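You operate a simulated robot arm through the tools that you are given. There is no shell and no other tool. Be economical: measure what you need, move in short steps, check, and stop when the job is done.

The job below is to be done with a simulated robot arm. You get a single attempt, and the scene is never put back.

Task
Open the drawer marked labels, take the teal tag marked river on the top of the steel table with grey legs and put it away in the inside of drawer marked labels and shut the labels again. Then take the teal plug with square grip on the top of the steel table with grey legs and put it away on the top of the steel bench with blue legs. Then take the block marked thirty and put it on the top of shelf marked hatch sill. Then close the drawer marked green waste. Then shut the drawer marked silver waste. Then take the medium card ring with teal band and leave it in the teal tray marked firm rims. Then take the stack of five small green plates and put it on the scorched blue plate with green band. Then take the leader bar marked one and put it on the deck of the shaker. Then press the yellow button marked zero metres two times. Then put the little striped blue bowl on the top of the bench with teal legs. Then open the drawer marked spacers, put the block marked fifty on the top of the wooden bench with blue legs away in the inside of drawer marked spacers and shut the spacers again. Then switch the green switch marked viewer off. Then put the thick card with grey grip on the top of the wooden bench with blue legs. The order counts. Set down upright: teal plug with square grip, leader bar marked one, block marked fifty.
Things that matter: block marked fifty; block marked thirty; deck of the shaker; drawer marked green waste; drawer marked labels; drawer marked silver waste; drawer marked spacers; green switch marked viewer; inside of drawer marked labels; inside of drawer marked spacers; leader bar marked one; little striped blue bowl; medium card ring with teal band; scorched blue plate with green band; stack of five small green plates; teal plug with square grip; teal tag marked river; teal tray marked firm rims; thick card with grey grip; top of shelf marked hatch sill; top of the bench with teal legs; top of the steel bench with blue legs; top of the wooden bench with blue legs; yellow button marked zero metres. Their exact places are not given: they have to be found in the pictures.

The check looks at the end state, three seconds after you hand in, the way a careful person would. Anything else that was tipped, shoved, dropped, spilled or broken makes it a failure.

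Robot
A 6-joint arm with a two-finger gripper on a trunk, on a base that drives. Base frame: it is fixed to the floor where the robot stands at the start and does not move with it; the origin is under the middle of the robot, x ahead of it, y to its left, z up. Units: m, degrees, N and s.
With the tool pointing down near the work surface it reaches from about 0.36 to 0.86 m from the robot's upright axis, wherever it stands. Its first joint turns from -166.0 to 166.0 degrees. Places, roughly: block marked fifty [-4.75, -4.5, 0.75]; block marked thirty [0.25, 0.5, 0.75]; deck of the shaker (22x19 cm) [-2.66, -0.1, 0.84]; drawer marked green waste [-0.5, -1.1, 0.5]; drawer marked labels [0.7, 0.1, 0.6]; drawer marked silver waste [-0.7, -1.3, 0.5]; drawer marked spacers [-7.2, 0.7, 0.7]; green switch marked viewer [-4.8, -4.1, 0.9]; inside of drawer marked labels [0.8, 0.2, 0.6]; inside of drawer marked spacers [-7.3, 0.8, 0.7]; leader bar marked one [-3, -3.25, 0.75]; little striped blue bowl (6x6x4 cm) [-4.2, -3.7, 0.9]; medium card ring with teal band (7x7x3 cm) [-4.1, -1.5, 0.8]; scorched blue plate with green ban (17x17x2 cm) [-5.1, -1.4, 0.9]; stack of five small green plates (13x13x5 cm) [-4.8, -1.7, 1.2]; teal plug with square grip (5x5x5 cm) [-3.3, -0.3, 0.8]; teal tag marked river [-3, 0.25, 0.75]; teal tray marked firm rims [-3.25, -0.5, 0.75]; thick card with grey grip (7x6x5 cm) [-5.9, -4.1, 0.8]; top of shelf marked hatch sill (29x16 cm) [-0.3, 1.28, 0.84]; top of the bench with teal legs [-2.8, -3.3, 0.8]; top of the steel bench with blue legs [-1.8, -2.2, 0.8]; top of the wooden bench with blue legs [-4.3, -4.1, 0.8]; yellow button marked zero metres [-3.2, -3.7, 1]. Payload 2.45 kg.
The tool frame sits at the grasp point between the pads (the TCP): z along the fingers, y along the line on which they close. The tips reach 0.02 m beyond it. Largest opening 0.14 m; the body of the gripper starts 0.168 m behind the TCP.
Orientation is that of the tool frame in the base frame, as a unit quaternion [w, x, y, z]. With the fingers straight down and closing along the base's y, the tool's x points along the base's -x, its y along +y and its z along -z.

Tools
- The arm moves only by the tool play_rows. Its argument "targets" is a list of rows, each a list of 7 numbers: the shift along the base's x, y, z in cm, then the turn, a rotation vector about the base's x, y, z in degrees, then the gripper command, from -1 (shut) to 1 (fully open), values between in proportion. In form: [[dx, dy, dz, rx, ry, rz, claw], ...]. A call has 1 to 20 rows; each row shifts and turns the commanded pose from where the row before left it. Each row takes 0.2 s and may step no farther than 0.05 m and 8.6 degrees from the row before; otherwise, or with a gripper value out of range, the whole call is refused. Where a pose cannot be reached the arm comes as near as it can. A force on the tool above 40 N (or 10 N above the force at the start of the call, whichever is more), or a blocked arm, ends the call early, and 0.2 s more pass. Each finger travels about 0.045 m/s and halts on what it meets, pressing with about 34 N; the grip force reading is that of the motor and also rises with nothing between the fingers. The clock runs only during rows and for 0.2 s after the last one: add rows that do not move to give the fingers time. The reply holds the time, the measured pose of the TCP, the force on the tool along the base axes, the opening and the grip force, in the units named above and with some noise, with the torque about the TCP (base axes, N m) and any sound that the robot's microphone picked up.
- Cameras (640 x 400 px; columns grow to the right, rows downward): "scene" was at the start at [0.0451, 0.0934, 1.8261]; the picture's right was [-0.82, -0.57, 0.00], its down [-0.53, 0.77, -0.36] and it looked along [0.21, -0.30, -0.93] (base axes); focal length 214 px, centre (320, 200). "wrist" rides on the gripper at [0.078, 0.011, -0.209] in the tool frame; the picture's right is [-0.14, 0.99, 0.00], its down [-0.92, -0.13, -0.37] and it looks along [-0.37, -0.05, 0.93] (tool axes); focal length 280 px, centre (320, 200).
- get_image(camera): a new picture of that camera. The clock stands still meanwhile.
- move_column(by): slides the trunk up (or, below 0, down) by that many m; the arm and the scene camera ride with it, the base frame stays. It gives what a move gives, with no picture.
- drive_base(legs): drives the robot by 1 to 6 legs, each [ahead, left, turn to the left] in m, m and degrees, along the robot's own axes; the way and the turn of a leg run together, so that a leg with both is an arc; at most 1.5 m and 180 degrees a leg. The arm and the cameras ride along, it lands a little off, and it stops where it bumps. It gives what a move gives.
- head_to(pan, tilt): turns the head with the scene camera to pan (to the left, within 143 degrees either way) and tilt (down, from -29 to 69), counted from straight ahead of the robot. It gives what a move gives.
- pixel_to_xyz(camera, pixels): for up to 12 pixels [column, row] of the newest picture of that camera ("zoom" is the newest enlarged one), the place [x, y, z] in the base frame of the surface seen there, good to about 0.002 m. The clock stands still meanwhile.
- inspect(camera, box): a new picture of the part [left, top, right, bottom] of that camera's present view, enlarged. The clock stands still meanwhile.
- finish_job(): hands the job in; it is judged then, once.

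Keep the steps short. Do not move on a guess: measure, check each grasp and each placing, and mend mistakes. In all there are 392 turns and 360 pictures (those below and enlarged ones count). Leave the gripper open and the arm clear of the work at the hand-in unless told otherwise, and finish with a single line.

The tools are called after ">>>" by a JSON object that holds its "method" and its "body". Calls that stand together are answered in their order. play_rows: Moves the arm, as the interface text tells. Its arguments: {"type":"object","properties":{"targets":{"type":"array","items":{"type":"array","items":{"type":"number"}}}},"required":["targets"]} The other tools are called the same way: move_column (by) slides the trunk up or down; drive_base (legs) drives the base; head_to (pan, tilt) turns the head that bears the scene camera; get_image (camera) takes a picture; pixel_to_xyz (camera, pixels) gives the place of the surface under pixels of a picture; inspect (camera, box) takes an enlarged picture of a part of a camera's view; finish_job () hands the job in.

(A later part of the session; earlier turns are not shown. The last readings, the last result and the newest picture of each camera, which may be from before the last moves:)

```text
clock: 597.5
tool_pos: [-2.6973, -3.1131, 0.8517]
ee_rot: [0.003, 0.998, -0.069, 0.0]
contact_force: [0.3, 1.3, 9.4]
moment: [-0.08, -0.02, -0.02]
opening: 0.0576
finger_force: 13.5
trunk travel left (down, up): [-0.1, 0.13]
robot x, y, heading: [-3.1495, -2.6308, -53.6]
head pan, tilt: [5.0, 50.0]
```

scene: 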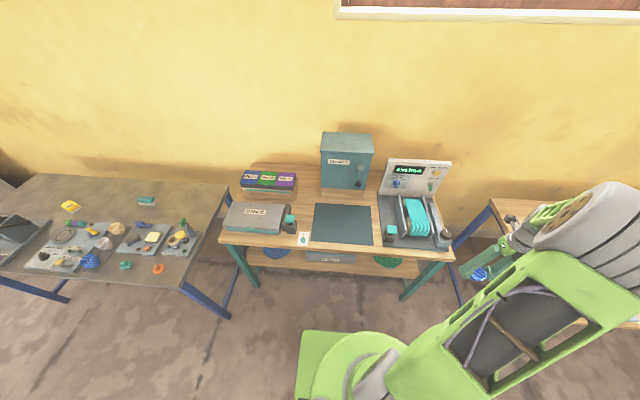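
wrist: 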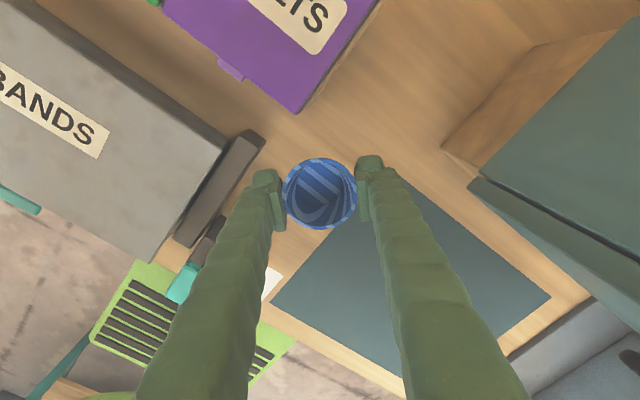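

Contact. I ease, open to 7 cm and rise.

>>> {"method": "play_rows", "body": {"targets": [[0, 0, 0.15, 0, 0, 0, -1], [0, 0, 0, 0, 0, 0, -0.1], [0, 0, 0, 0, 0, 0, 0], [0, 0, 0, 0, 0, 0, 0], [0, 0, 1, 0, 0, 0, 0], [0, 0, 3, 0, 0, 0, 0], [0, 0, 4, 0, 0, 0, 0], [0, 0, 4, 0, 0, 0, 0], [0, 0, 4, 0, 0, 0, 0], [0, 0, 4, 0, 0, 0, 0], [0, 0, 3, 0, 0, 0, 0]]}}

>>> {"method": "get_image", "body": {"camera": "wrist"}}

```text
clock: 599.9
tool_pos: [-2.6974, -3.1147, 1.0836]
ee_rot: [0.003, 0.998, -0.07, 0.001]
contact_force: [-1.1, 0.1, -0.4]
moment: [0.01, -0.02, 0.0]
opening: 0.07
finger_force: 0.2
trunk travel left (down, up): [-0.1, 0.13]
robot x, y, heading: [-3.1514, -2.6318, -53.8]
head pan, tilt: [5.0, 50.0]
```

```text
197 pictures are left
```

wrist: 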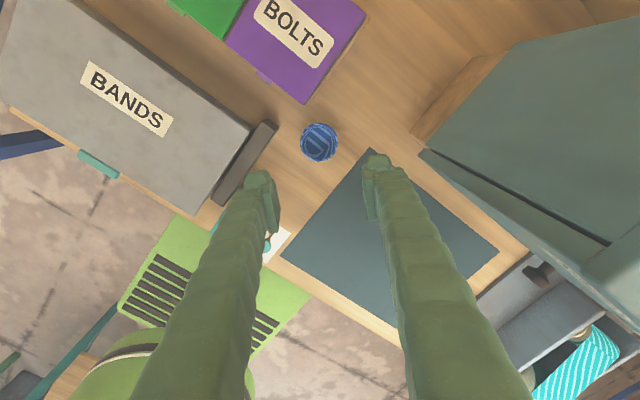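

The bowl stands on the bench. Next the spacers drawer, far across the room: I draw in and drive there.

>>> {"method": "play_rows", "body": {"targets": [[-2.7, 2.9, 0, 0, 0, 0, 0], [-2.7, 2.9, 0, 0, 0, 0, 0], [-2.7, 2.9, 0, 0, 0, 0, 0], [-2.7, 2.9, 0, 0, 0, 0, 0]]}}

>>> {"method": "drive_base", "body": {"legs": [[-0.35, 0, 0], [0, -1.5, 0.7], [0, -0.3, 0], [0, 0, 180], [1.5, 0, 0]]}}

>>> {"method": "head_to", "body": {"pan": 0, "tilt": 20}}

>>> {"method": "get_image", "body": {"camera": "scene"}}

```text
clock: 600.9
tool_pos: [-2.8088, -2.998, 1.0832]
ee_rot: [0.003, 0.998, -0.069, -0.001]
contact_force: [-0.3, 1.0, -0.6]
moment: [-0.03, -0.04, 0.01]
opening: 0.0701
finger_force: 0.1
trunk travel left (down, up): [-0.1, 0.13]
robot x, y, heading: [-3.1527, -2.6256, -54.0]
head pan, tilt: [5.0, 50.0]
```

```text
clock: 633.4
tool_pos: [-5.9997, -1.8727, 1.082]
ee_rot: [0.001, 0.086, 0.996, 0.003]
contact_force: [0.9, 0.7, 0.0]
moment: [0.0, 0.0, -0.02]
opening: 0.07
finger_force: 0.1
trunk travel left (down, up): [-0.1, 0.13]
robot x, y, heading: [-5.6648, -2.2514, 124.4]
head pan, tilt: [5.0, 50.0]
```

```text
clock: 634.4
tool_pos: [-5.9981, -1.8719, 1.0815]
ee_rot: [0.001, 0.086, 0.996, 0.003]
contact_force: [0.8, 0.2, -0.7]
moment: [-0.03, 0.01, 0.0]
opening: 0.0703
finger_force: 0.1
trunk travel left (down, up): [-0.1, 0.13]
robot x, y, heading: [-5.6656, -2.2507, 124.7]
head pan, tilt: [0.0, 20.0]
```

```text
196 pictures are left
```

scene: 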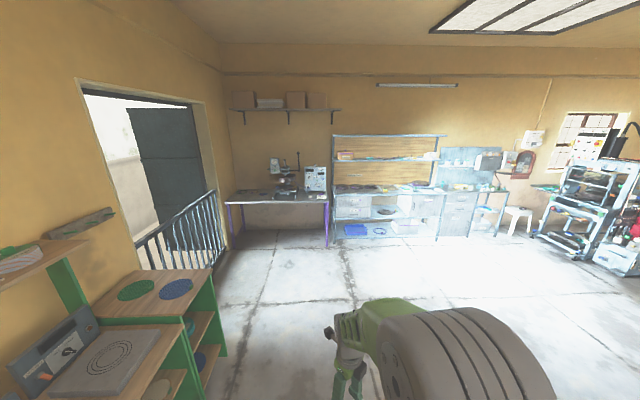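

>>> {"method": "inspect", "body": {"camera": "scene", "box": [220, 130, 520, 260]}}

>>> {"method": "pixel_to_xyz", "body": {"camera": "scene", "pixels": [[352, 205], [350, 237], [330, 245], [430, 235], [412, 210], [225, 240], [460, 220], [500, 235], [385, 210], [395, 192]]}}

```text
2.13 times, centred on (370, 195) of scene
```

zoom: 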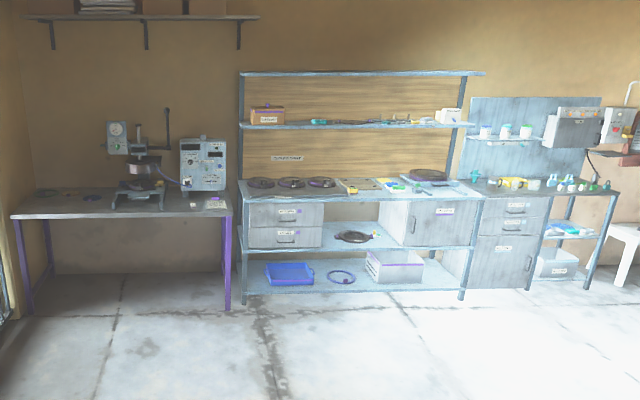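

```text
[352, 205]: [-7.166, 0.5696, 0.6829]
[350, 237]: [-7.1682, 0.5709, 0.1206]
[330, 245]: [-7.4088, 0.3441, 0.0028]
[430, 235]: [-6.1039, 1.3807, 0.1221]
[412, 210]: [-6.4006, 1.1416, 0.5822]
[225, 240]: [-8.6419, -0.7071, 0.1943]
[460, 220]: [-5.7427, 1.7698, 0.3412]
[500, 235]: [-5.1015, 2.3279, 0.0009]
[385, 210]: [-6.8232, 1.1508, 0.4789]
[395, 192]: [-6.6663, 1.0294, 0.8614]
```

>>> {"method": "drive_base", "body": {"legs": [[1.2, -0.17, 0], [1.1, -0.17, 2.3]]}}

>>> {"method": "head_to", "body": {"pan": 0, "tilt": 45}}

>>> {"method": "get_image", "body": {"camera": "scene"}}

>>> {"method": "get_image", "body": {"camera": "wrist"}}

```text
clock: 645.7
tool_pos: [-7.0356, 0.1737, 1.0822]
ee_rot: [0.001, 0.07, 0.998, 0.003]
contact_force: [0.4, 0.4, -1.6]
moment: [0.01, 0.0, 0.01]
opening: 0.0701
finger_force: 0.2
trunk travel left (down, up): [-0.1, 0.13]
robot x, y, heading: [-6.689, -0.1939, 126.5]
head pan, tilt: [0.0, 20.0]
```

```text
clock: 646.5
tool_pos: [-7.0361, 0.1729, 1.0821]
ee_rot: [0.0, 0.069, 0.998, 0.003]
contact_force: [0.3, 0.0, 0.7]
moment: [0.0, -0.02, -0.02]
opening: 0.0699
finger_force: 0.0
trunk travel left (down, up): [-0.1, 0.13]
robot x, y, heading: [-6.6878, -0.1937, 126.6]
head pan, tilt: [0.0, 45.0]
```

```text
194 pictures are left
```

scene: 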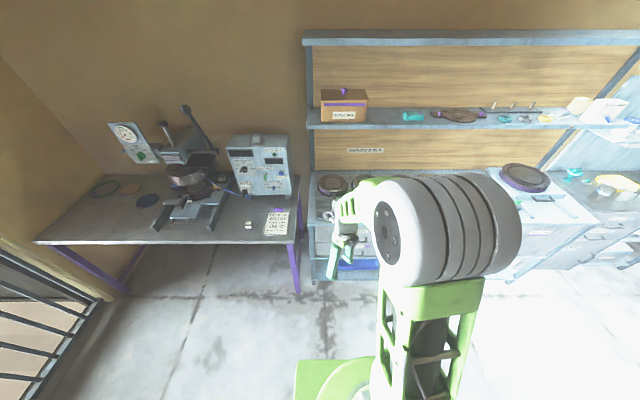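

```text
193 pictures are left
```

wrist: 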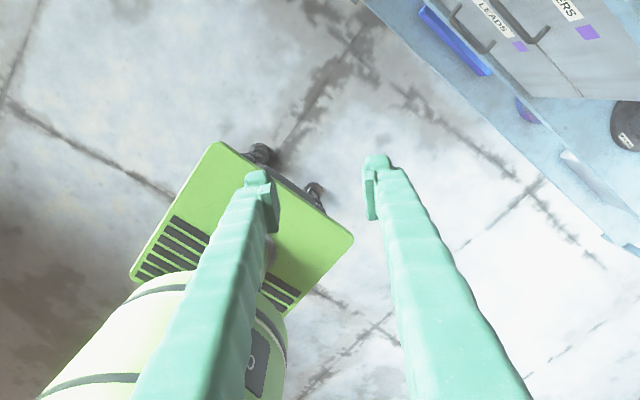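

>>> {"method": "inspect", "body": {"camera": "wrist", "box": [420, 0, 640, 140]}}

>>> {"method": "pixel_to_xyz", "body": {"camera": "wrist", "pixels": [[455, 30], [475, 50], [490, 15], [520, 25], [540, 40], [575, 5], [585, 32], [535, 15], [560, 60], [620, 60], [530, 90]]}}

```text
2.86 times, centred on (530, 70) of wrist
```

zoom: 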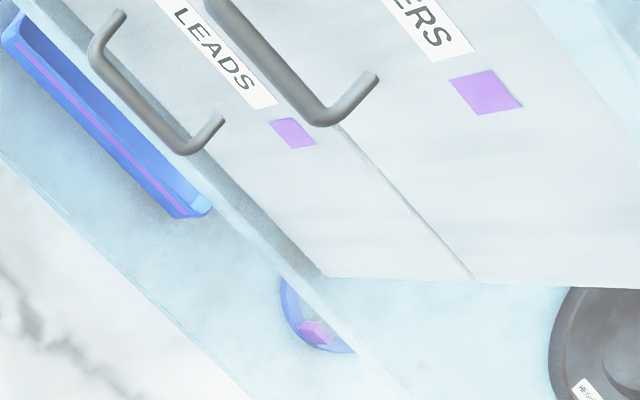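

```text
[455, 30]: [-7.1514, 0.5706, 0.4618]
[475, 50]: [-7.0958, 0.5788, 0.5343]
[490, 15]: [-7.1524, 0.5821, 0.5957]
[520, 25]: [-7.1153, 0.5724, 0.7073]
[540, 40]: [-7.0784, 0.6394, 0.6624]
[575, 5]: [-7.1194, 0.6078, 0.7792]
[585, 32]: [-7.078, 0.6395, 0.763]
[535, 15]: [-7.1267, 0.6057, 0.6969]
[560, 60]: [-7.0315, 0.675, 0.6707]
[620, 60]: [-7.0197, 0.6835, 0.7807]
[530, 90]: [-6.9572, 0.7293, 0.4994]
```

SPACERS is the upper drawer, bar near z 0.707. I use the same approach as for labels: yaw to face it, then tilt.

>>> {"method": "play_rows", "body": {"targets": [[0.77, 2.45, -1.3, 0, 0, 7.5, 0], [0.77, 2.45, -1.3, 0, 0, 7.5, 0], [0.77, 2.45, -1.3, 0, 0, 7.5, 0], [0.77, 2.45, -1.3, 0, 0, 7.5, 0], [0.77, 2.45, -1.3, 0, 0, 7.5, 0], [0.77, 2.45, -1.3, 0, 0, 7.5, 0]]}}

>>> {"method": "play_rows", "body": {"targets": [[0, 0, -1.5, 6.66, 5, 0, 0], [0, 0, -1.5, 6.66, 5, 0, 0], [0, 0, -1.5, 6.66, 5, 0, 0], [0, 0, -1.5, 6.66, 5, 0, 0], [0, 0, -1.5, 6.66, 5, 0, 0], [0, 0, -1.5, 6.66, 5, 0, 0], [0, 0, -1.5, 6.66, 5, 0, 0], [0, 0, -1.5, 6.66, 5, 0, 0], [0, 0, -1.5, 6.66, 5, 0, 0]]}}

>>> {"method": "get_image", "body": {"camera": "wrist"}}

```text
clock: 648.0
tool_pos: [-6.99, 0.3205, 1.0022]
ee_rot: [0.0, -0.319, 0.948, 0.002]
contact_force: [-0.5, -0.3, 1.0]
moment: [0.0, -0.01, 0.0]
opening: 0.07
finger_force: 0.1
trunk travel left (down, up): [-0.1, 0.13]
robot x, y, heading: [-6.6856, -0.1957, 126.5]
head pan, tilt: [0.0, 45.0]
```

```text
clock: 650.0
tool_pos: [-6.9898, 0.3189, 0.8696]
ee_rot: [-0.193, -0.252, 0.75, 0.581]
contact_force: [0.2, 0.0, 0.1]
moment: [-0.02, 0.01, 0.03]
opening: 0.0699
finger_force: 0.1
out of reach, approached as far as the arm can: row 3
trunk travel left (down, up): [-0.1, 0.13]
robot x, y, heading: [-6.69, -0.1957, 126.3]
head pan, tilt: [0.0, 45.0]
```

```text
191 pictures are left
```

wrist: 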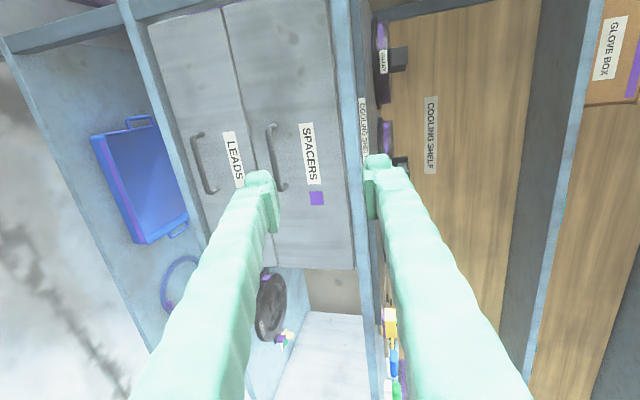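

>>> {"method": "pixel_to_xyz", "body": {"camera": "wrist", "pixels": [[269, 130], [272, 145], [276, 165], [282, 185], [305, 140], [312, 170], [270, 125], [340, 20], [348, 260], [250, 30]]}}

```text
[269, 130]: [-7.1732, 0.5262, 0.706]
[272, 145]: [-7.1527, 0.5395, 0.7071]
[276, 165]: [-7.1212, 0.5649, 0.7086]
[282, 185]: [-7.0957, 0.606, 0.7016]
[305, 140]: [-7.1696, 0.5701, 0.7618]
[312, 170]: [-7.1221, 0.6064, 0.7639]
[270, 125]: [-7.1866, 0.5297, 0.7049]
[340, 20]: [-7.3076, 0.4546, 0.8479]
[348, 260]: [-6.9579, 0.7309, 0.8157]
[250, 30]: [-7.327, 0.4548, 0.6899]
```

>>> {"method": "play_rows", "body": {"targets": [[0, 0, -4.1, 0, 0, 0, 0], [0, 0, -4.1, 0, 0, 0, 0], [-0.5, 0.8, -4, 0, 0, 0, 0], [-1.5, 2.4, -4, 0, 0, 0, 0], [-2, 3.2, 0, 0, 0, 0, 0], [-2, 3.2, 0, 0, 0, 0, 0], [-2, 3.1, 0, 0, 0, 0, 0], [0, 0, 0, 0, 0, 0, 0]]}}

>>> {"method": "get_image", "body": {"camera": "wrist"}}

```text
clock: 651.8
tool_pos: [-7.0717, 0.4463, 0.7089]
ee_rot: [-0.192, -0.252, 0.751, 0.58]
contact_force: [1.0, -0.1, 0.4]
moment: [0.01, 0.03, 0.0]
opening: 0.07
finger_force: 0.1
trunk travel left (down, up): [-0.1, 0.13]
robot x, y, heading: [-6.6874, -0.1938, 126.9]
head pan, tilt: [0.0, 45.0]
```

```text
190 pictures are left
```

wrist: 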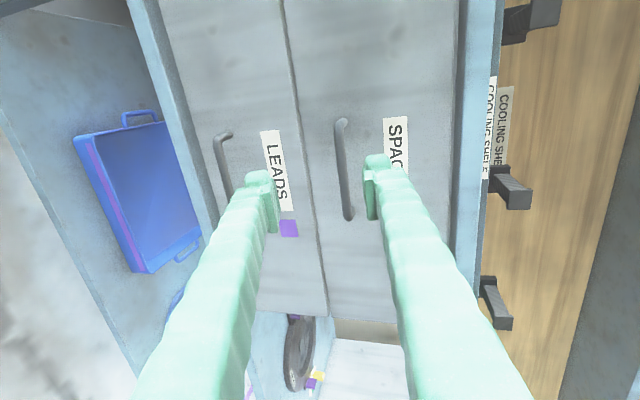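

>>> {"method": "play_rows", "body": {"targets": [[-1.47, 1.96, -0.1, 0, 0, 0, 0], [-1.47, 1.96, -0.1, 0, 0, 0, 0], [-1.47, 1.96, 0, 0, 0, 0, 0], [-1.47, 1.96, 0, 0, 0, 0, 0], [-1.47, 1.96, 0, 0, 0, 0, 0], [0, 0, 0, 0, 0, 0, -1], [0, 0, 0, 0, 0, 0, -1], [0, 0, 0, 0, 0, 0, -1], [0, 0, 0, 0, 0, 0, -1], [0, 0, 0, 0, 0, 0, -1]]}}

```text
clock: 654.0
tool_pos: [-7.1424, 0.5446, 0.7034]
ee_rot: [-0.192, -0.252, 0.752, 0.579]
contact_force: [0.3, 0.0, -5.0]
moment: [-0.05, 0.02, -0.04]
opening: 0.009
finger_force: 35.2
trunk travel left (down, up): [-0.1, 0.13]
robot x, y, heading: [-6.6917, -0.1969, 126.5]
head pan, tilt: [0.0, 45.0]
```

Gripped. I pull the drawer out.

>>> {"method": "play_rows", "body": {"targets": [[1.2, -1.6, -0.1, 0, 0, 0, -1], [1.2, -1.6, 0, 0, 0, 0, -1], [1.2, -1.6, 0, 0, 0, 0, -1], [1.2, -1.6, 0, 0, 0, 0, -1], [1.2, -1.6, 0, 0, 0, 0, -1], [1.2, -1.6, 0, 0, 0, 0, -1], [1.2, -1.6, 0, 0, 0, 0, -1], [1.2, -1.6, 0, 0, 0, 0, -1], [1.2, -1.6, 0, 0, 0, 0, -1], [1.2, -1.6, 0, 0, 0, 0, -1], [1.2, -1.6, 0, 0, 0, 0, -1], [0, 0, 0, 0, 0, 0, -1]]}}

>>> {"method": "get_image", "body": {"camera": "wrist"}}

```text
clock: 656.5
tool_pos: [-7.0123, 0.3696, 0.7014]
ee_rot: [-0.192, -0.253, 0.752, 0.577]
contact_force: [-8.3, -4.7, -23.9]
moment: [-0.26, 0.2, 0.12]
opening: 0.0085
finger_force: 35.8
trunk travel left (down, up): [-0.1, 0.13]
robot x, y, heading: [-6.6905, -0.1981, 126.5]
head pan, tilt: [0.0, 45.0]
```

```text
189 pictures are left
```

wrist: 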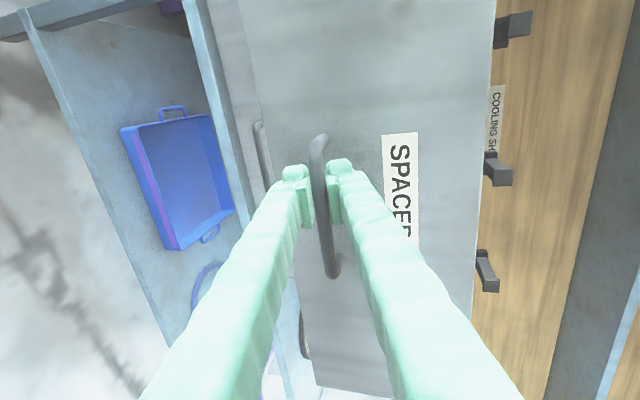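

Open about 22 cm. I release, back off, rise and level.

>>> {"method": "play_rows", "body": {"targets": [[-0.2, -0.1, -0.2, 0, 0, 0, -0.3], [0, 0, 0, 0, 0, 0, -0.1], [0, 0, 0, 0, 0, 0, -0.1], [0, 0, 0, 0, 0, 0, -0.1], [1.2, -1.6, 0, 0, 0, 0, -0.1], [1.8, -2.4, 0, 0, 0, 0, -0.1], [1.2, -1.6, 2, 0, 0, 0, -0.1], [0, 0, 4.5, -6.66, -5, 0, 0], [0, 0, 4.5, -6.66, -5, 0, 0], [0, 0, 4.5, -6.66, -5, 0, 0], [0, 0, 4.5, -6.66, -5, 0, 0], [0, 0, 4.5, -6.66, -5, 0, 0], [0, 0, 4.5, -6.66, -5, 0, 0], [0, 0, 4.5, -6.66, -5, 0, 0], [0, 0, 4.5, -6.66, -5, 0, 0], [0, 0, 1, -6.66, -5, 0, 0]]}}

>>> {"method": "get_image", "body": {"camera": "scene"}}

```text
clock: 660.0
tool_pos: [-6.9732, 0.3125, 1.0917]
ee_rot: [-0.001, -0.319, 0.948, 0.003]
contact_force: [-0.1, 0.8, 0.2]
moment: [-0.02, 0.01, 0.01]
opening: 0.0696
finger_force: 0.1
out of reach, approached as far as the arm can: row 14
trunk travel left (down, up): [-0.1, 0.13]
robot x, y, heading: [-6.6908, -0.1926, 126.3]
head pan, tilt: [0.0, 45.0]
```

```text
188 pictures are left
```

scene: 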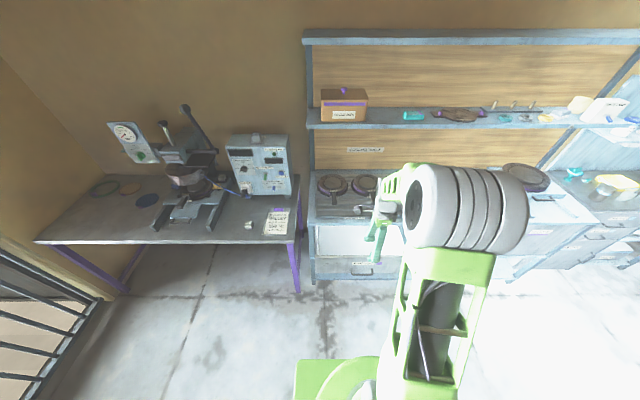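

>>> {"method": "inspect", "body": {"camera": "scene", "box": [300, 190, 400, 290]}}

>>> {"method": "pixel_to_xyz", "body": {"camera": "zoom", "pixels": [[150, 180], [200, 200], [110, 250], [350, 260], [130, 240], [250, 180], [120, 140], [230, 250], [170, 260], [330, 200], [190, 150]]}}

>>> {"method": "get_image", "body": {"camera": "wrist"}}

```text
4.00 times, centred on (350, 240) of scene
```

zoom: 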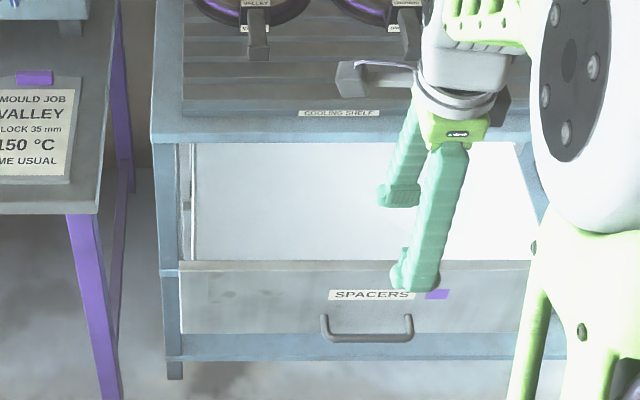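

```text
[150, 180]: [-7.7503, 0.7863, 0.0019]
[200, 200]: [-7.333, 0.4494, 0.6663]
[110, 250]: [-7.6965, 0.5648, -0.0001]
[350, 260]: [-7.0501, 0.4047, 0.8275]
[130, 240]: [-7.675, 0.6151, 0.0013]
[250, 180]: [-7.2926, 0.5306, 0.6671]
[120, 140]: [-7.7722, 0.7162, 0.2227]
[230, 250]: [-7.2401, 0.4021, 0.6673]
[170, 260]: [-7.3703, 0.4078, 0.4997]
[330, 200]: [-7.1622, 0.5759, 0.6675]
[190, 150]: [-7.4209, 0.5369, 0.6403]
```

```text
186 pictures are left
```

wrist: 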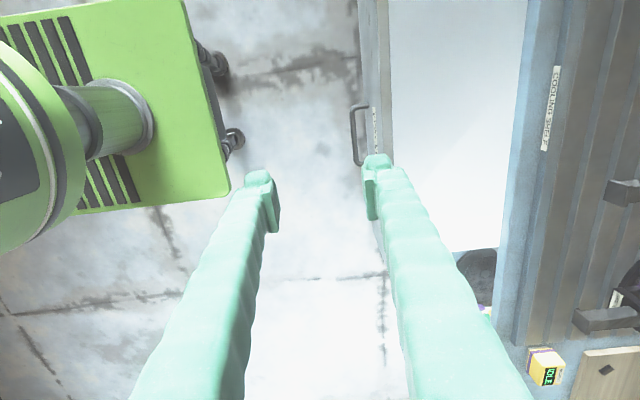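

The drawer is open and empty (floor z 0.667). Now I go back for the fifty block.

>>> {"method": "drive_base", "body": {"legs": [[-1.13, 0.2, 0], [-1.13, 0.2, 0], [-1.4, 0.05, 0], [0, 0, 180]]}}

>>> {"method": "head_to", "body": {"pan": 0, "tilt": 45}}

>>> {"method": "get_image", "body": {"camera": "scene"}}

```text
clock: 685.5
tool_pos: [-4.6043, -3.9919, 1.0913]
ee_rot: [0.003, 0.949, 0.316, 0.001]
contact_force: [0.4, 0.7, -0.3]
moment: [0.03, -0.03, -0.02]
opening: 0.07
finger_force: 0.0
trunk travel left (down, up): [-0.1, 0.13]
robot x, y, heading: [-4.8838, -3.484, -53.8]
head pan, tilt: [0.0, 45.0]
```

```text
clock: 686.1
tool_pos: [-4.6043, -3.9927, 1.0912]
ee_rot: [0.003, 0.949, 0.316, 0.001]
contact_force: [0.0, -0.1, 0.4]
moment: [0.02, 0.03, 0.01]
opening: 0.0703
finger_force: 0.0
trunk travel left (down, up): [-0.1, 0.13]
robot x, y, heading: [-4.8886, -3.4866, -53.4]
head pan, tilt: [0.0, 45.0]
```

```text
185 pictures are left
```

scene: 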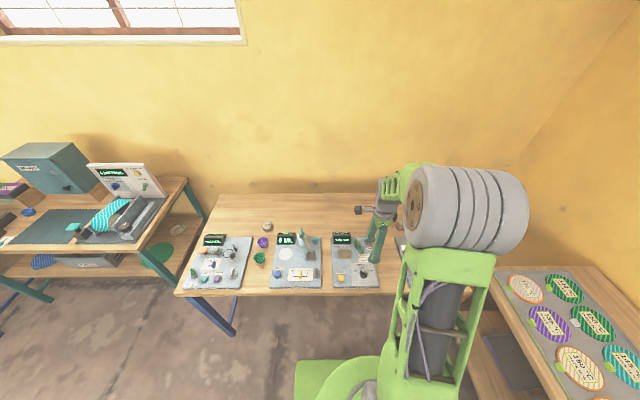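

>>> {"method": "get_image", "body": {"camera": "wrist"}}

```text
184 pictures are left
```

wrist: 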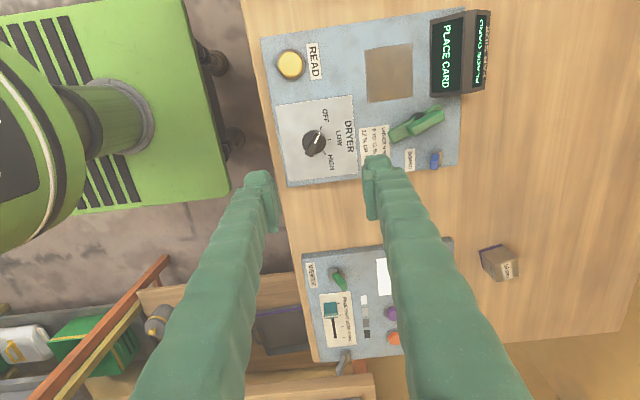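

>>> {"method": "inspect", "body": {"camera": "wrist", "box": [460, 220, 560, 310]}}

>>> {"method": "pixel_to_xyz", "body": {"camera": "zoom", "pixels": [[290, 190], [330, 240], [200, 120], [250, 250], [150, 170], [330, 180], [260, 215], [345, 195]]}}

>>> {"method": "inspect", "body": {"camera": "wrist", "box": [290, 235, 410, 370]}}

```text
4.44 times, centred on (510, 265) of wrist
```

zoom: 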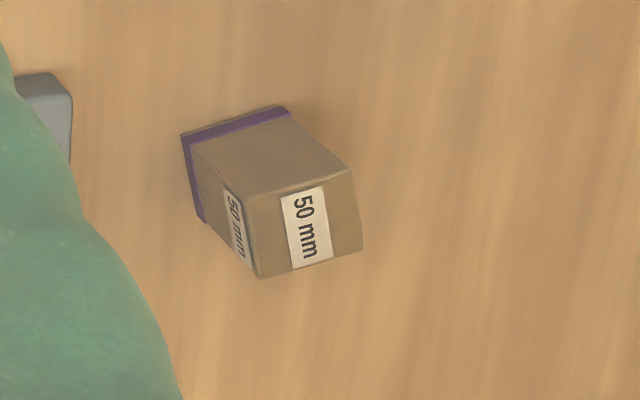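

```text
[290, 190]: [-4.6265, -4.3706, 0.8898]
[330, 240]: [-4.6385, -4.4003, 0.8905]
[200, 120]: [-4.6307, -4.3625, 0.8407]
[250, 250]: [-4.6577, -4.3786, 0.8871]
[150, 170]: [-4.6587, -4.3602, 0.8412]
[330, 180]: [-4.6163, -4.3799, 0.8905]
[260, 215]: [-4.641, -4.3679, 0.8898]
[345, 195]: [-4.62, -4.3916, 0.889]
```

```text
2.96 times, centred on (350, 302) of wrist
```

zoom: 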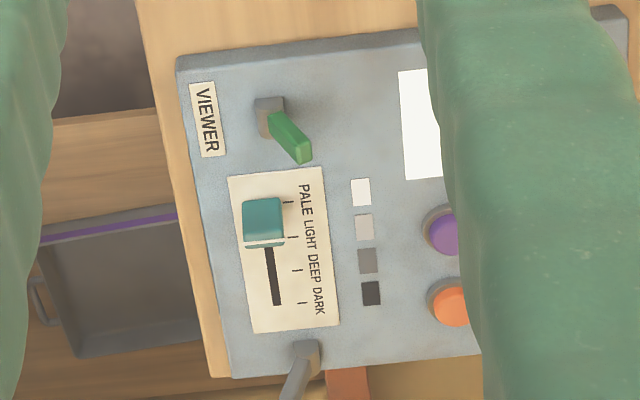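

>>> {"method": "drive_base", "body": {"legs": [[0.16, -0.05, 0]]}}

>>> {"method": "inspect", "body": {"camera": "wrist", "box": [380, 120, 560, 300]}}

```text
clock: 687.5
tool_pos: [-4.5505, -4.151, 1.0911]
ee_rot: [0.002, 0.949, 0.316, 0.0]
contact_force: [0.7, -0.1, -0.9]
moment: [0.06, 0.07, 0.02]
opening: 0.0698
finger_force: 0.0
trunk travel left (down, up): [-0.1, 0.13]
robot x, y, heading: [-4.8318, -3.6433, -53.9]
head pan, tilt: [0.0, 45.0]
```

```text
2.22 times, centred on (470, 210) of wrist
```

zoom: 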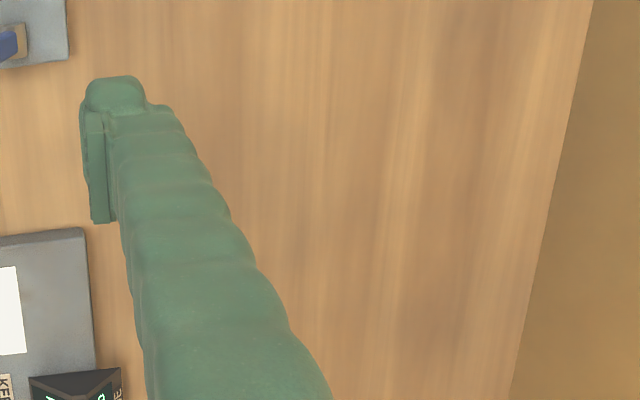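

>>> {"method": "play_rows", "body": {"targets": [[-1.4, -3.9, 0, 0, 0, 0, 0.1], [-1.4, -3.9, 0, 0, 0, 0, 0.1], [-1.4, -3.9, 0, 0, 0, 0, 0.1], [-1.4, -3.9, 0, 0, 0, 0, 0.1], [-1.4, -3.9, 0, 0, 0, 0, 0.1], [-1.3, -3.8, 0, 0, 0, 0, 0.1], [0, 0, 0, 0, 0, 0, 0.1]]}}

>>> {"method": "get_image", "body": {"camera": "wrist"}}

```text
clock: 689.1
tool_pos: [-4.6369, -4.3841, 1.0907]
ee_rot: [0.003, 0.949, 0.316, 0.0]
contact_force: [-0.2, -0.4, -0.1]
moment: [0.02, -0.02, -0.02]
opening: 0.077
finger_force: 0.0
trunk travel left (down, up): [-0.1, 0.13]
robot x, y, heading: [-4.8312, -3.643, -53.9]
head pan, tilt: [0.0, 45.0]
```

```text
180 pictures are left
```

wrist: 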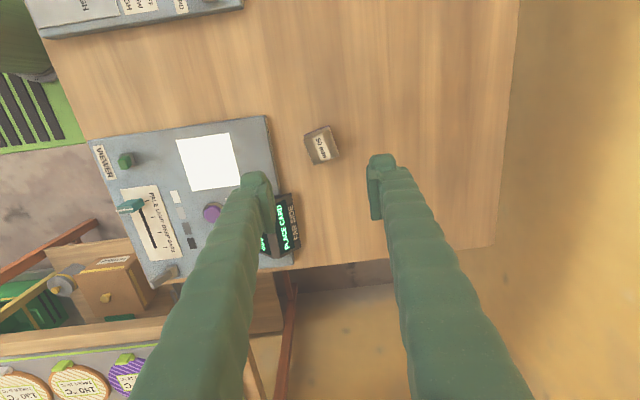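

>>> {"method": "inspect", "body": {"camera": "wrist", "box": [290, 110, 360, 180]}}

>>> {"method": "pixel_to_xyz", "body": {"camera": "zoom", "pixels": [[215, 155], [270, 130], [300, 200], [245, 228], [258, 180], [240, 140], [285, 215], [225, 190], [285, 165]]}}

```text
5.71 times, centred on (325, 145) of wrist
```

zoom: 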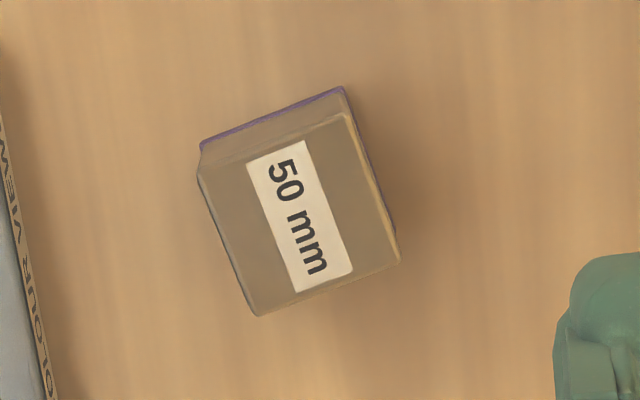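

```text
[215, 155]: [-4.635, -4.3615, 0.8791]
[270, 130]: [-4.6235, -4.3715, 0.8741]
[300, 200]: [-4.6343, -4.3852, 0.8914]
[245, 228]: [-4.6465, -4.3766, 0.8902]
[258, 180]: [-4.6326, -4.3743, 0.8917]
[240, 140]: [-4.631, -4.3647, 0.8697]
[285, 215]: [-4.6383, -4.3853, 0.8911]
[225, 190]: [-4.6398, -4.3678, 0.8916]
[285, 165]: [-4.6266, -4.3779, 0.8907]
```

>>> {"method": "pixel_to_xyz", "body": {"camera": "zoom", "pixels": [[210, 183], [345, 125], [390, 253], [260, 303], [301, 216]]}}

```text
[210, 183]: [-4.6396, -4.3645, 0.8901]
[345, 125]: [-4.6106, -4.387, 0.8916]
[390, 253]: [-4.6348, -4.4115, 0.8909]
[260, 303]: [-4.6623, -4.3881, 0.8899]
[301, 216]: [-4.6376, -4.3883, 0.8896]
```

Centre (-4.637,-4.388), sides at -39°/46°. I align, descend, grip and lift.

>>> {"method": "play_rows", "body": {"targets": [[0, -0.2, -4, 0, 0, 7, 0.1], [0, -0.2, -4, 0, 0, 7, 0.1], [0, 0, -4, 0, 0, 0, 0.1], [0, 0, -4, 0, 0, 0, 0.1], [0, 0, -3.5, 0, 0, 0, 0.1], [0, 0, -2.7, 0, 0, 0, 0.1], [0, 0, 0, 0, 0, 0, 0.1]]}}

>>> {"method": "get_image", "body": {"camera": "wrist"}}

```text
clock: 690.8
tool_pos: [-4.6334, -4.3862, 0.8683]
ee_rot: [0.003, 0.904, 0.429, 0.0]
contact_force: [0.0, 0.1, 0.5]
moment: [-0.01, 0.01, 0.0]
opening: 0.0772
finger_force: 0.0
trunk travel left (down, up): [-0.1, 0.13]
robot x, y, heading: [-4.8309, -3.6443, -54.1]
head pan, tilt: [0.0, 45.0]
```

```text
178 pictures are left
```

wrist: 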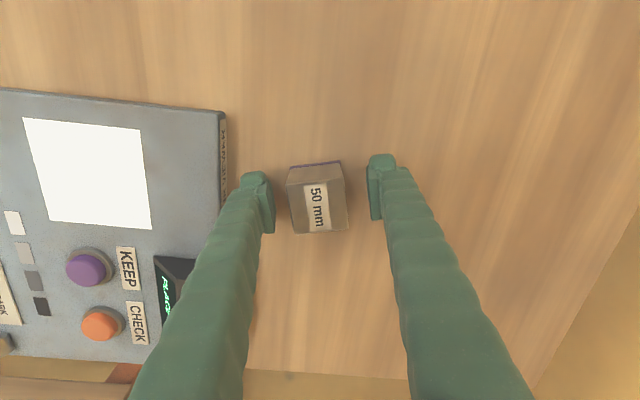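

>>> {"method": "play_rows", "body": {"targets": [[0, 0, 0, 0, 0, 0, -1], [0, 0, 0, 0, 0, 0, -1], [0, 0, 0, 0, 0, 0, -1], [0, 0, 0, 0, 0, 0, -1], [0, 0, 0, 0, 0, 0, -1], [0, 0, 0.5, 0, 0, 0, -1], [0, 0, 1, 0, 0, 0, -1], [0, 0, 2, 0, 0, 0, -1], [0, 0, 3, 0, 0, 0, -1], [0, 0, 3, 0, 0, 0, -1], [0, 0, 3, 0, 0, 0, -1], [0, 0, 3, 0, 0, 0, -1], [-0.5, 2, 3, 0, 0, 0, -1], [-0.7, 2.7, 3, 0, 0, 0, -1], [-0.7, 2.7, 0, 0, 0, 0, -1], [-0.7, 2.7, 0, 0, 0, 0, -1], [-0.7, 2.7, 0, 0, 0, 0, -1], [-0.7, 2.7, 0, 0, 0, 0, -1], [-0.7, 2.7, 0, 0, 0, 0, -1]]}}

>>> {"method": "get_image", "body": {"camera": "wrist"}}

```text
clock: 694.8
tool_pos: [-4.6821, -4.2046, 1.0819]
ee_rot: [0.003, 0.903, 0.429, 0.0]
contact_force: [-0.5, 1.1, -1.9]
moment: [0.01, -0.02, 0.0]
opening: 0.0409
finger_force: 34.2
trunk travel left (down, up): [-0.1, 0.13]
robot x, y, heading: [-4.8305, -3.6417, -53.8]
head pan, tilt: [0.0, 45.0]
```

```text
177 pictures are left
```

wrist: 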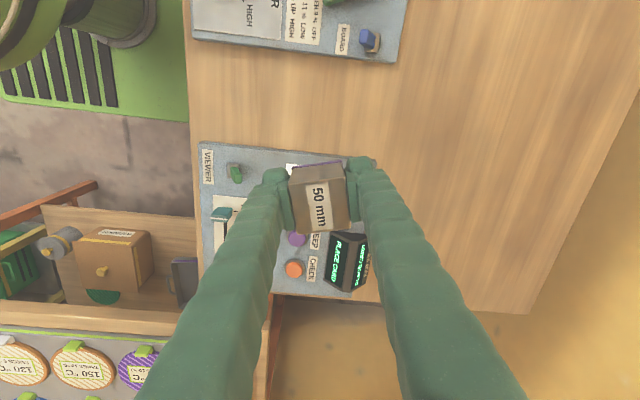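

Held upright. I drive to the spacers drawer.

>>> {"method": "drive_base", "body": {"legs": [[-0.2, 0.15, 0], [0, 0, 180], [1.5, 0, 0], [1.0, 0, 0]]}}

```text
clock: 715.8
tool_pos: [-6.3555, -0.749, 1.082]
ee_rot: [-0.001, -0.408, 0.913, 0.002]
contact_force: [0.4, 0.4, -3.0]
moment: [-0.02, -0.05, -0.02]
opening: 0.0406
finger_force: 34.0
trunk travel left (down, up): [-0.1, 0.13]
robot x, y, heading: [-6.2293, -1.3158, 123.4]
head pan, tilt: [0.0, 45.0]
```

>>> {"method": "drive_base", "body": {"legs": [[1.27, -0.27, 3]]}}

>>> {"method": "get_image", "body": {"camera": "wrist"}}

>>> {"method": "get_image", "body": {"camera": "scene"}}

```text
clock: 722.4
tool_pos: [-6.9253, 0.4495, 1.0831]
ee_rot: [-0.001, -0.44, 0.898, 0.003]
contact_force: [0.1, 0.4, -2.1]
moment: [-0.06, 0.01, 0.0]
opening: 0.0411
finger_force: 33.5
trunk travel left (down, up): [-0.1, 0.13]
robot x, y, heading: [-6.762, -0.1099, 127.7]
head pan, tilt: [0.0, 45.0]
```

```text
176 pictures are left
```

wrist: 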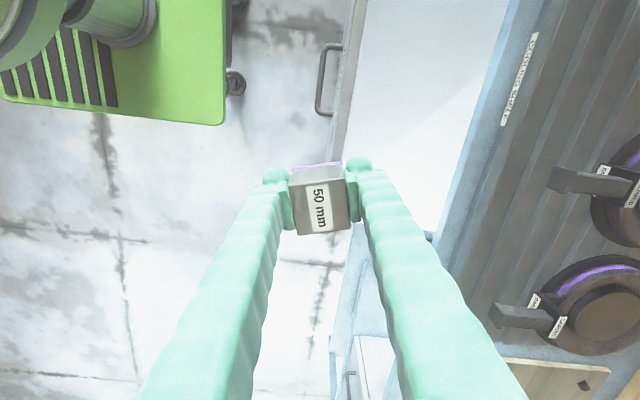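

```text
175 pictures are left
```

scene: 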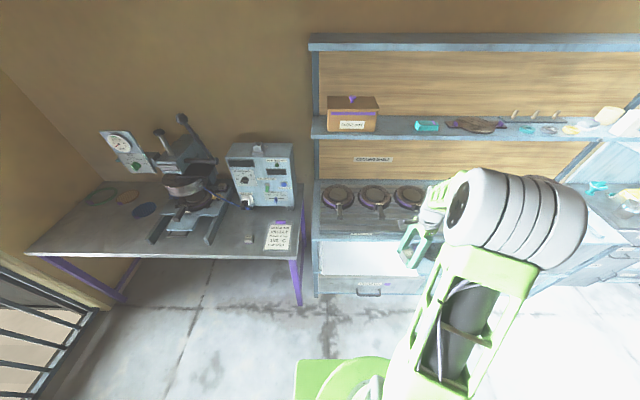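

>>> {"method": "pixel_to_xyz", "body": {"camera": "wrist", "pixels": [[350, 100], [345, 130], [420, 60], [420, 130], [385, 120], [475, 100], [440, 160], [370, 40]]}}

```text
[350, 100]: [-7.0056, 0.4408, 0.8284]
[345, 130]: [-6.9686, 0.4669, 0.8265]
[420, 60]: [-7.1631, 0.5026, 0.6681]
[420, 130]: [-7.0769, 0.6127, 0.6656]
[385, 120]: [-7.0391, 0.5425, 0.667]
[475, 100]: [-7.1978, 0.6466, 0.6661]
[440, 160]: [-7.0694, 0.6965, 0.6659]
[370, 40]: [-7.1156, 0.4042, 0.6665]
```

>>> {"method": "play_rows", "body": {"targets": [[-3.8, 1.36, 0, 0, 0, 0, -1], [-3.8, 1.36, 0, 0, 0, 0, -1], [-3.8, 1.36, 0, 0, 0, 0, -1], [-3.8, 1.36, 0, 0, 0, 0, -1], [0, 0, -3.5, 0, 0, 0, -1], [0, 0, -4, 0, 0, 0, -1], [0, 0, -4, 0, 0, 0, -1], [0, 0, -4, 0, 0, 0, -1], [0, 0, 0, 0, 0, 0, -1]]}}

>>> {"method": "get_image", "body": {"camera": "wrist"}}

```text
clock: 724.4
tool_pos: [-7.0772, 0.5041, 0.9275]
ee_rot: [0.0, -0.44, 0.898, 0.003]
contact_force: [0.8, 0.0, -2.5]
moment: [0.01, -0.04, -0.02]
opening: 0.0411
finger_force: 33.9
trunk travel left (down, up): [-0.1, 0.13]
robot x, y, heading: [-6.7632, -0.1074, 127.8]
head pan, tilt: [0.0, 45.0]
```

```text
174 pictures are left
```

wrist: 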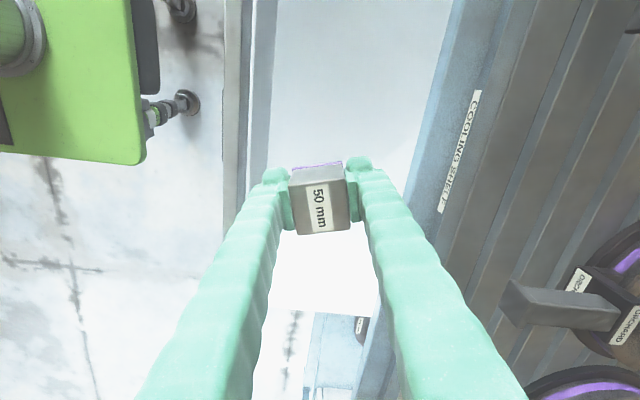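

>>> {"method": "play_rows", "body": {"targets": [[0, 0, -4, 0, 0, 0, -1], [0, 0, -4, 0, 0, 0, -1], [0, 0, -4, 0, 0, 0, -1], [0, 0, -4, 0, 0, 0, -1], [0, 0, -3.5, 0, 0, 0, -1], [0, 0, -2, 0, 0, 0, -1], [0, 0, -1, 0, 0, 0, -1], [0, 0, -0.5, 0, 0, 0, -1], [0, 0, 0, 0, 0, 0, -1]]}}

>>> {"method": "get_image", "body": {"camera": "wrist"}}

```text
clock: 726.4
tool_pos: [-7.0764, 0.5038, 0.6997]
ee_rot: [-0.002, -0.439, 0.898, 0.002]
contact_force: [-0.4, 0.0, -2.2]
moment: [0.02, 0.01, 0.01]
opening: 0.041
finger_force: 34.3
trunk travel left (down, up): [-0.1, 0.13]
robot x, y, heading: [-6.7592, -0.1116, 127.9]
head pan, tilt: [0.0, 45.0]
```

```text
173 pictures are left
```

wrist: 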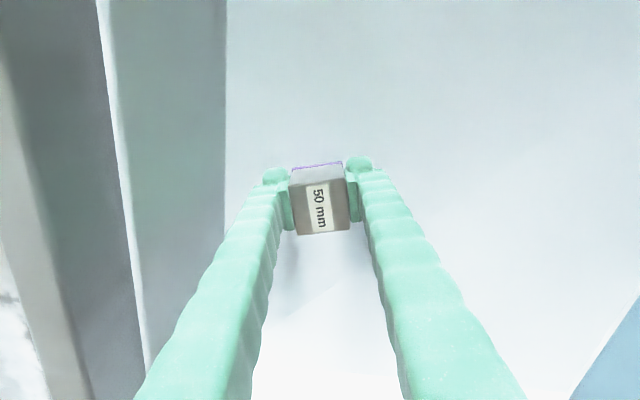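

>>> {"method": "play_rows", "body": {"targets": [[0, 0, -0.3, 0, 0, 0, -1], [0, 0, -0.2, 0, 0, 0, -1], [0, 0, -0.1, 0, 0, 0, -1], [0, 0, 0, 0, 0, 0, -1]]}}

```text
clock: 727.4
tool_pos: [-7.0779, 0.505, 0.6949]
ee_rot: [0.0, -0.44, 0.898, 0.004]
contact_force: [0.5, 1.5, 24.5]
moment: [-0.39, -0.3, 0.02]
opening: 0.041
finger_force: 33.9
trunk travel left (down, up): [-0.1, 0.13]
robot x, y, heading: [-6.7594, -0.108, 127.8]
head pan, tilt: [0.0, 45.0]
```

Touching the floor. I ease up, release and rise.

>>> {"method": "play_rows", "body": {"targets": [[0, 0, 0.2, 0, 0, 0, -1], [0, 0, 0, 0, 0, 0, -0.2], [0, 0, 0, 0, 0, 0, -0.2], [0, 0, 0, 0, 0, 0, -0.2], [0, 0, 1, 0, 0, 0, -0.2], [0, 0, 3, 0, 0, 0, -0.2], [0, 0, 4, 0, 0, 0, -0.2], [0, 0, 4, 0, 0, 0, -0.2], [0, 0, 4.5, 0, 0, 0, -0.2], [0, 0, 4.5, 0, 0, 0, -0.2], [0, 0, 4.5, 0, 0, 0, -0.2], [0, 0, 4.5, 0, 0, 0, -0.2], [0, 0, 4.5, 0, 0, 0, -0.2], [0, 0, 4.5, 0, 0, 0, -0.2]]}}

>>> {"method": "get_image", "body": {"camera": "wrist"}}

```text
clock: 730.4
tool_pos: [-7.0758, 0.5015, 1.0834]
ee_rot: [0.0, -0.441, 0.898, 0.003]
contact_force: [-0.6, 0.4, 1.0]
moment: [-0.01, 0.02, 0.0]
opening: 0.0559
finger_force: 0.0
trunk travel left (down, up): [-0.1, 0.13]
robot x, y, heading: [-6.7628, -0.1105, 127.5]
head pan, tilt: [0.0, 45.0]
```

```text
172 pictures are left
```

wrist: 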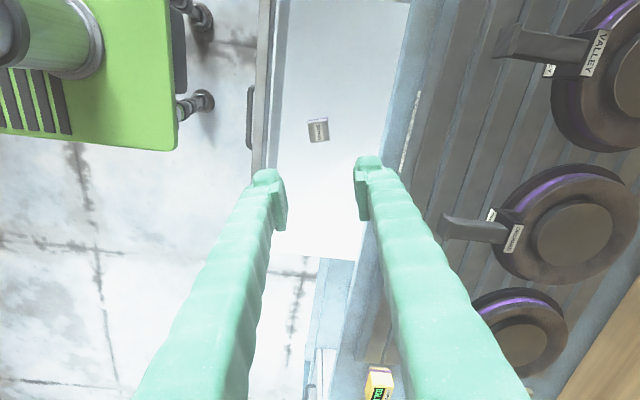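

The block stands in the drawer. I back off slightly, turn the gripper and lower it in front to push the drawer shut.

>>> {"method": "drive_base", "body": {"legs": [[-0.07, 0, 0]]}}

>>> {"method": "play_rows", "body": {"targets": [[0.4, -1.03, 0, 0, 0, 7.5, -1], [0.4, -1.03, 0, 0, 0, 7.5, -1], [0.4, -1.03, 0, 0, 0, 7.5, -1], [0.4, -1.03, 0, 0, 0, 7.5, -1], [0.4, -1.03, 0, 0, 0, 7.5, -1], [0.4, -1.03, 0, 0, 0, 7.5, -1], [0.4, -1.03, 0, 0, 0, 7.5, -1], [0.4, -1.03, 0, 0, 0, 7.5, -1], [0.4, -1.03, 0, 0, 0, 7.5, -1], [0.4, -1.03, 0, 0, 0, 7.5, -1], [0, 0, 0, 0, 0, 0, -1]]}}

```text
clock: 731.4
tool_pos: [-7.0337, 0.4473, 1.0851]
ee_rot: [-0.001, -0.44, 0.898, 0.004]
contact_force: [1.6, -0.4, -0.1]
moment: [0.03, 0.02, -0.01]
opening: 0.0562
finger_force: 0.0
trunk travel left (down, up): [-0.1, 0.13]
robot x, y, heading: [-6.7184, -0.1648, 127.4]
head pan, tilt: [0.0, 45.0]
```

```text
clock: 733.8
tool_pos: [-6.9941, 0.3447, 1.084]
ee_rot: [0.002, 0.896, -0.444, -0.002]
contact_force: [0.4, 0.0, -0.1]
moment: [0.0, 0.0, 0.0]
opening: 0.0
finger_force: 29.5
trunk travel left (down, up): [-0.1, 0.13]
robot x, y, heading: [-6.7212, -0.1669, 127.4]
head pan, tilt: [0.0, 45.0]
```

>>> {"method": "play_rows", "body": {"targets": [[0, 0, -4.2, 0, 0, 0, -1], [0, 0, -4.2, 0, 0, 0, -1], [0, 0, -4.2, 0, 0, 0, -1], [0, 0, -4.2, 0, 0, 0, -1], [0, 0, -4.2, 0, 0, 0, -1], [0, 0, -4.2, 0, 0, 0, -1], [0, 0, -4.2, 0, 0, 0, -1], [0, 0, 0, 0, 0, 0, -1]]}}

>>> {"method": "get_image", "body": {"camera": "wrist"}}

```text
clock: 735.6
tool_pos: [-6.993, 0.3448, 0.7896]
ee_rot: [0.002, 0.896, -0.445, -0.002]
contact_force: [0.2, 1.0, -0.1]
moment: [-0.02, -0.02, 0.0]
opening: 0.0
finger_force: 29.3
trunk travel left (down, up): [-0.1, 0.13]
robot x, y, heading: [-6.719, -0.1635, 127.5]
head pan, tilt: [0.0, 45.0]
```

```text
171 pictures are left
```

wrist: 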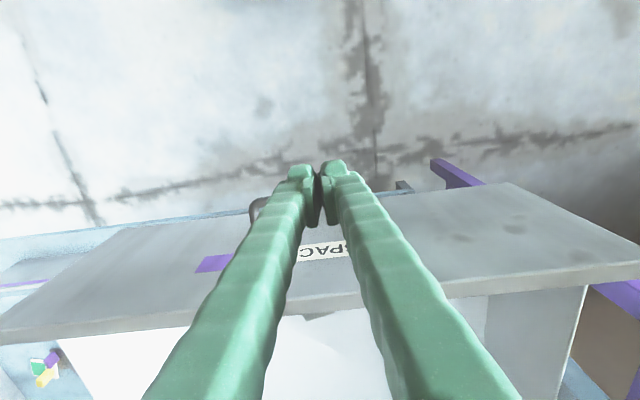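

>>> {"method": "play_rows", "body": {"targets": [[-1.2, 1.6, 0, 0, 0, 0, -1], [-1.2, 1.6, 0, 0, 0, 0, -1], [-0.6, 0.8, 0, 0, 0, 0, -1], [-0.9, 1.2, 0, 0, 0, 0, -1], [-0.9, 1.2, 0, 0, 0, 0, -1], [-0.9, 1.2, 0, 0, 0, 0, -1], [-0.9, 1.2, 0, 0, 0, 0, -1], [-0.9, 1.2, 0, 0, 0, 0, -1], [-0.9, 1.2, 0, 0, 0, 0, -1], [-0.9, 1.2, 0, 0, 0, 0, -1], [-0.9, 1.2, 0, 0, 0, 0, -1], [-0.9, 1.2, 0, 0, 0, 0, -1], [-0.9, 1.2, 0, 0, 0, 0, -1], [-0.9, 1.2, 0, 0, 0, 0, -1], [-0.9, 1.2, 0, 0, 0, 0, -1], [-0.6, 0.8, 0, 0, 0, 0, -1], [-0.6, 0.8, 0, 0, 0, 0, -1], [-0.6, 0.8, 0, 0, 0, 0, -1], [-0.6, 0.8, 0, 0, 0, 0, -1]]}}

>>> {"method": "get_image", "body": {"camera": "scene"}}

```text
clock: 739.7
tool_pos: [-7.1492, 0.5514, 0.7872]
ee_rot: [0.006, 0.895, -0.446, 0.006]
contact_force: [7.7, -11.4, 3.1]
moment: [0.94, 0.51, -0.44]
opening: 0.0
finger_force: 29.7
trunk travel left (down, up): [-0.1, 0.13]
robot x, y, heading: [-6.718, -0.1687, 128.0]
head pan, tilt: [0.0, 45.0]
stopped in row 19: the force on the tool passed its limit at 44 N (the readings are from after the stop); the commanded pose is now the measured one
```

```text
170 pictures are left
```

scene: 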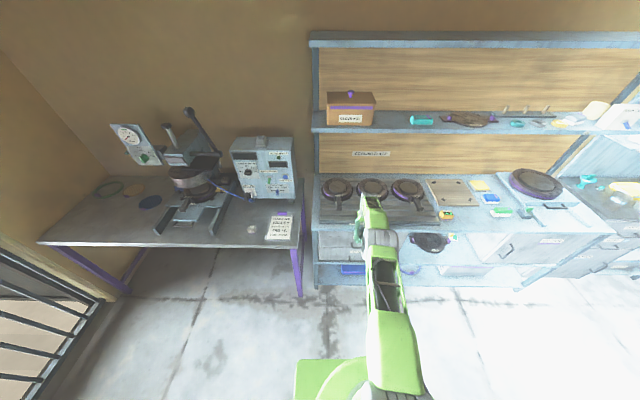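

Stopped by force. I back off a little and check it is flush.

>>> {"method": "play_rows", "body": {"targets": [[1.2, -1.6, 0, 0, 0, 0, -1], [2.4, -3.2, 0, 0, 0, 0, -1], [2.4, -3.2, 0, 0, 0, 0, -1], [2.4, -3.2, 0, 0, 0, 0, -1], [0, 0, 4, 0, 0, 0, -1], [0, 0, 4, 0, 0, 0, -1], [0, 0, 4, 0, 0, 0, -1], [0, 0, 4, 0, 0, 0, -1], [0, 0, 4, 0, 0, 0, -1], [0, 0, 4, 0, 0, 0, -1]]}}

>>> {"method": "inspect", "body": {"camera": "scene", "box": [300, 200, 400, 300]}}

>>> {"method": "get_image", "body": {"camera": "wrist"}}

```text
clock: 741.9
tool_pos: [-7.0689, 0.4397, 1.025]
ee_rot: [0.006, 0.895, -0.445, 0.004]
contact_force: [0.1, -0.2, 0.3]
moment: [0.02, -0.04, 0.01]
opening: 0.0001
finger_force: 29.1
trunk travel left (down, up): [-0.1, 0.13]
robot x, y, heading: [-6.7187, -0.164, 128.0]
head pan, tilt: [0.0, 45.0]
```

```text
4.00 times, centred on (350, 250) of scene
```

zoom: 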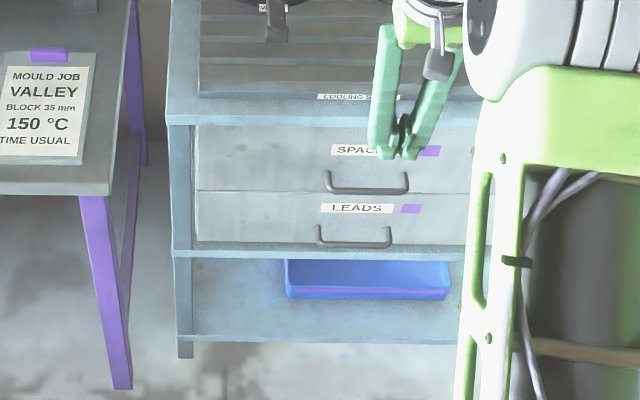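

```text
168 pictures are left
```

wrist: 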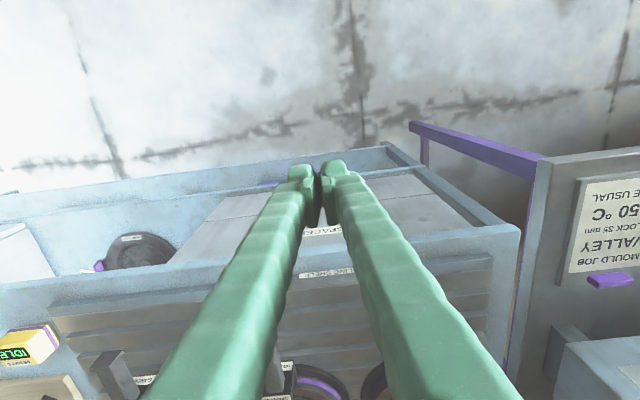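

>>> {"method": "pixel_to_xyz", "body": {"camera": "zoom", "pixels": [[240, 160], [280, 175], [240, 215], [270, 230], [350, 150], [350, 210], [180, 150]]}}

```text
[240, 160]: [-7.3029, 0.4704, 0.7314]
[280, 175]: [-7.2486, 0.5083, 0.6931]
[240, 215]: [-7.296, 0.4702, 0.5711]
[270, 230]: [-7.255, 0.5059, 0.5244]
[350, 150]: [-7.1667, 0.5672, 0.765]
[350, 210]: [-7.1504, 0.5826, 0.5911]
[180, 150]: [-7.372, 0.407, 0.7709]
```

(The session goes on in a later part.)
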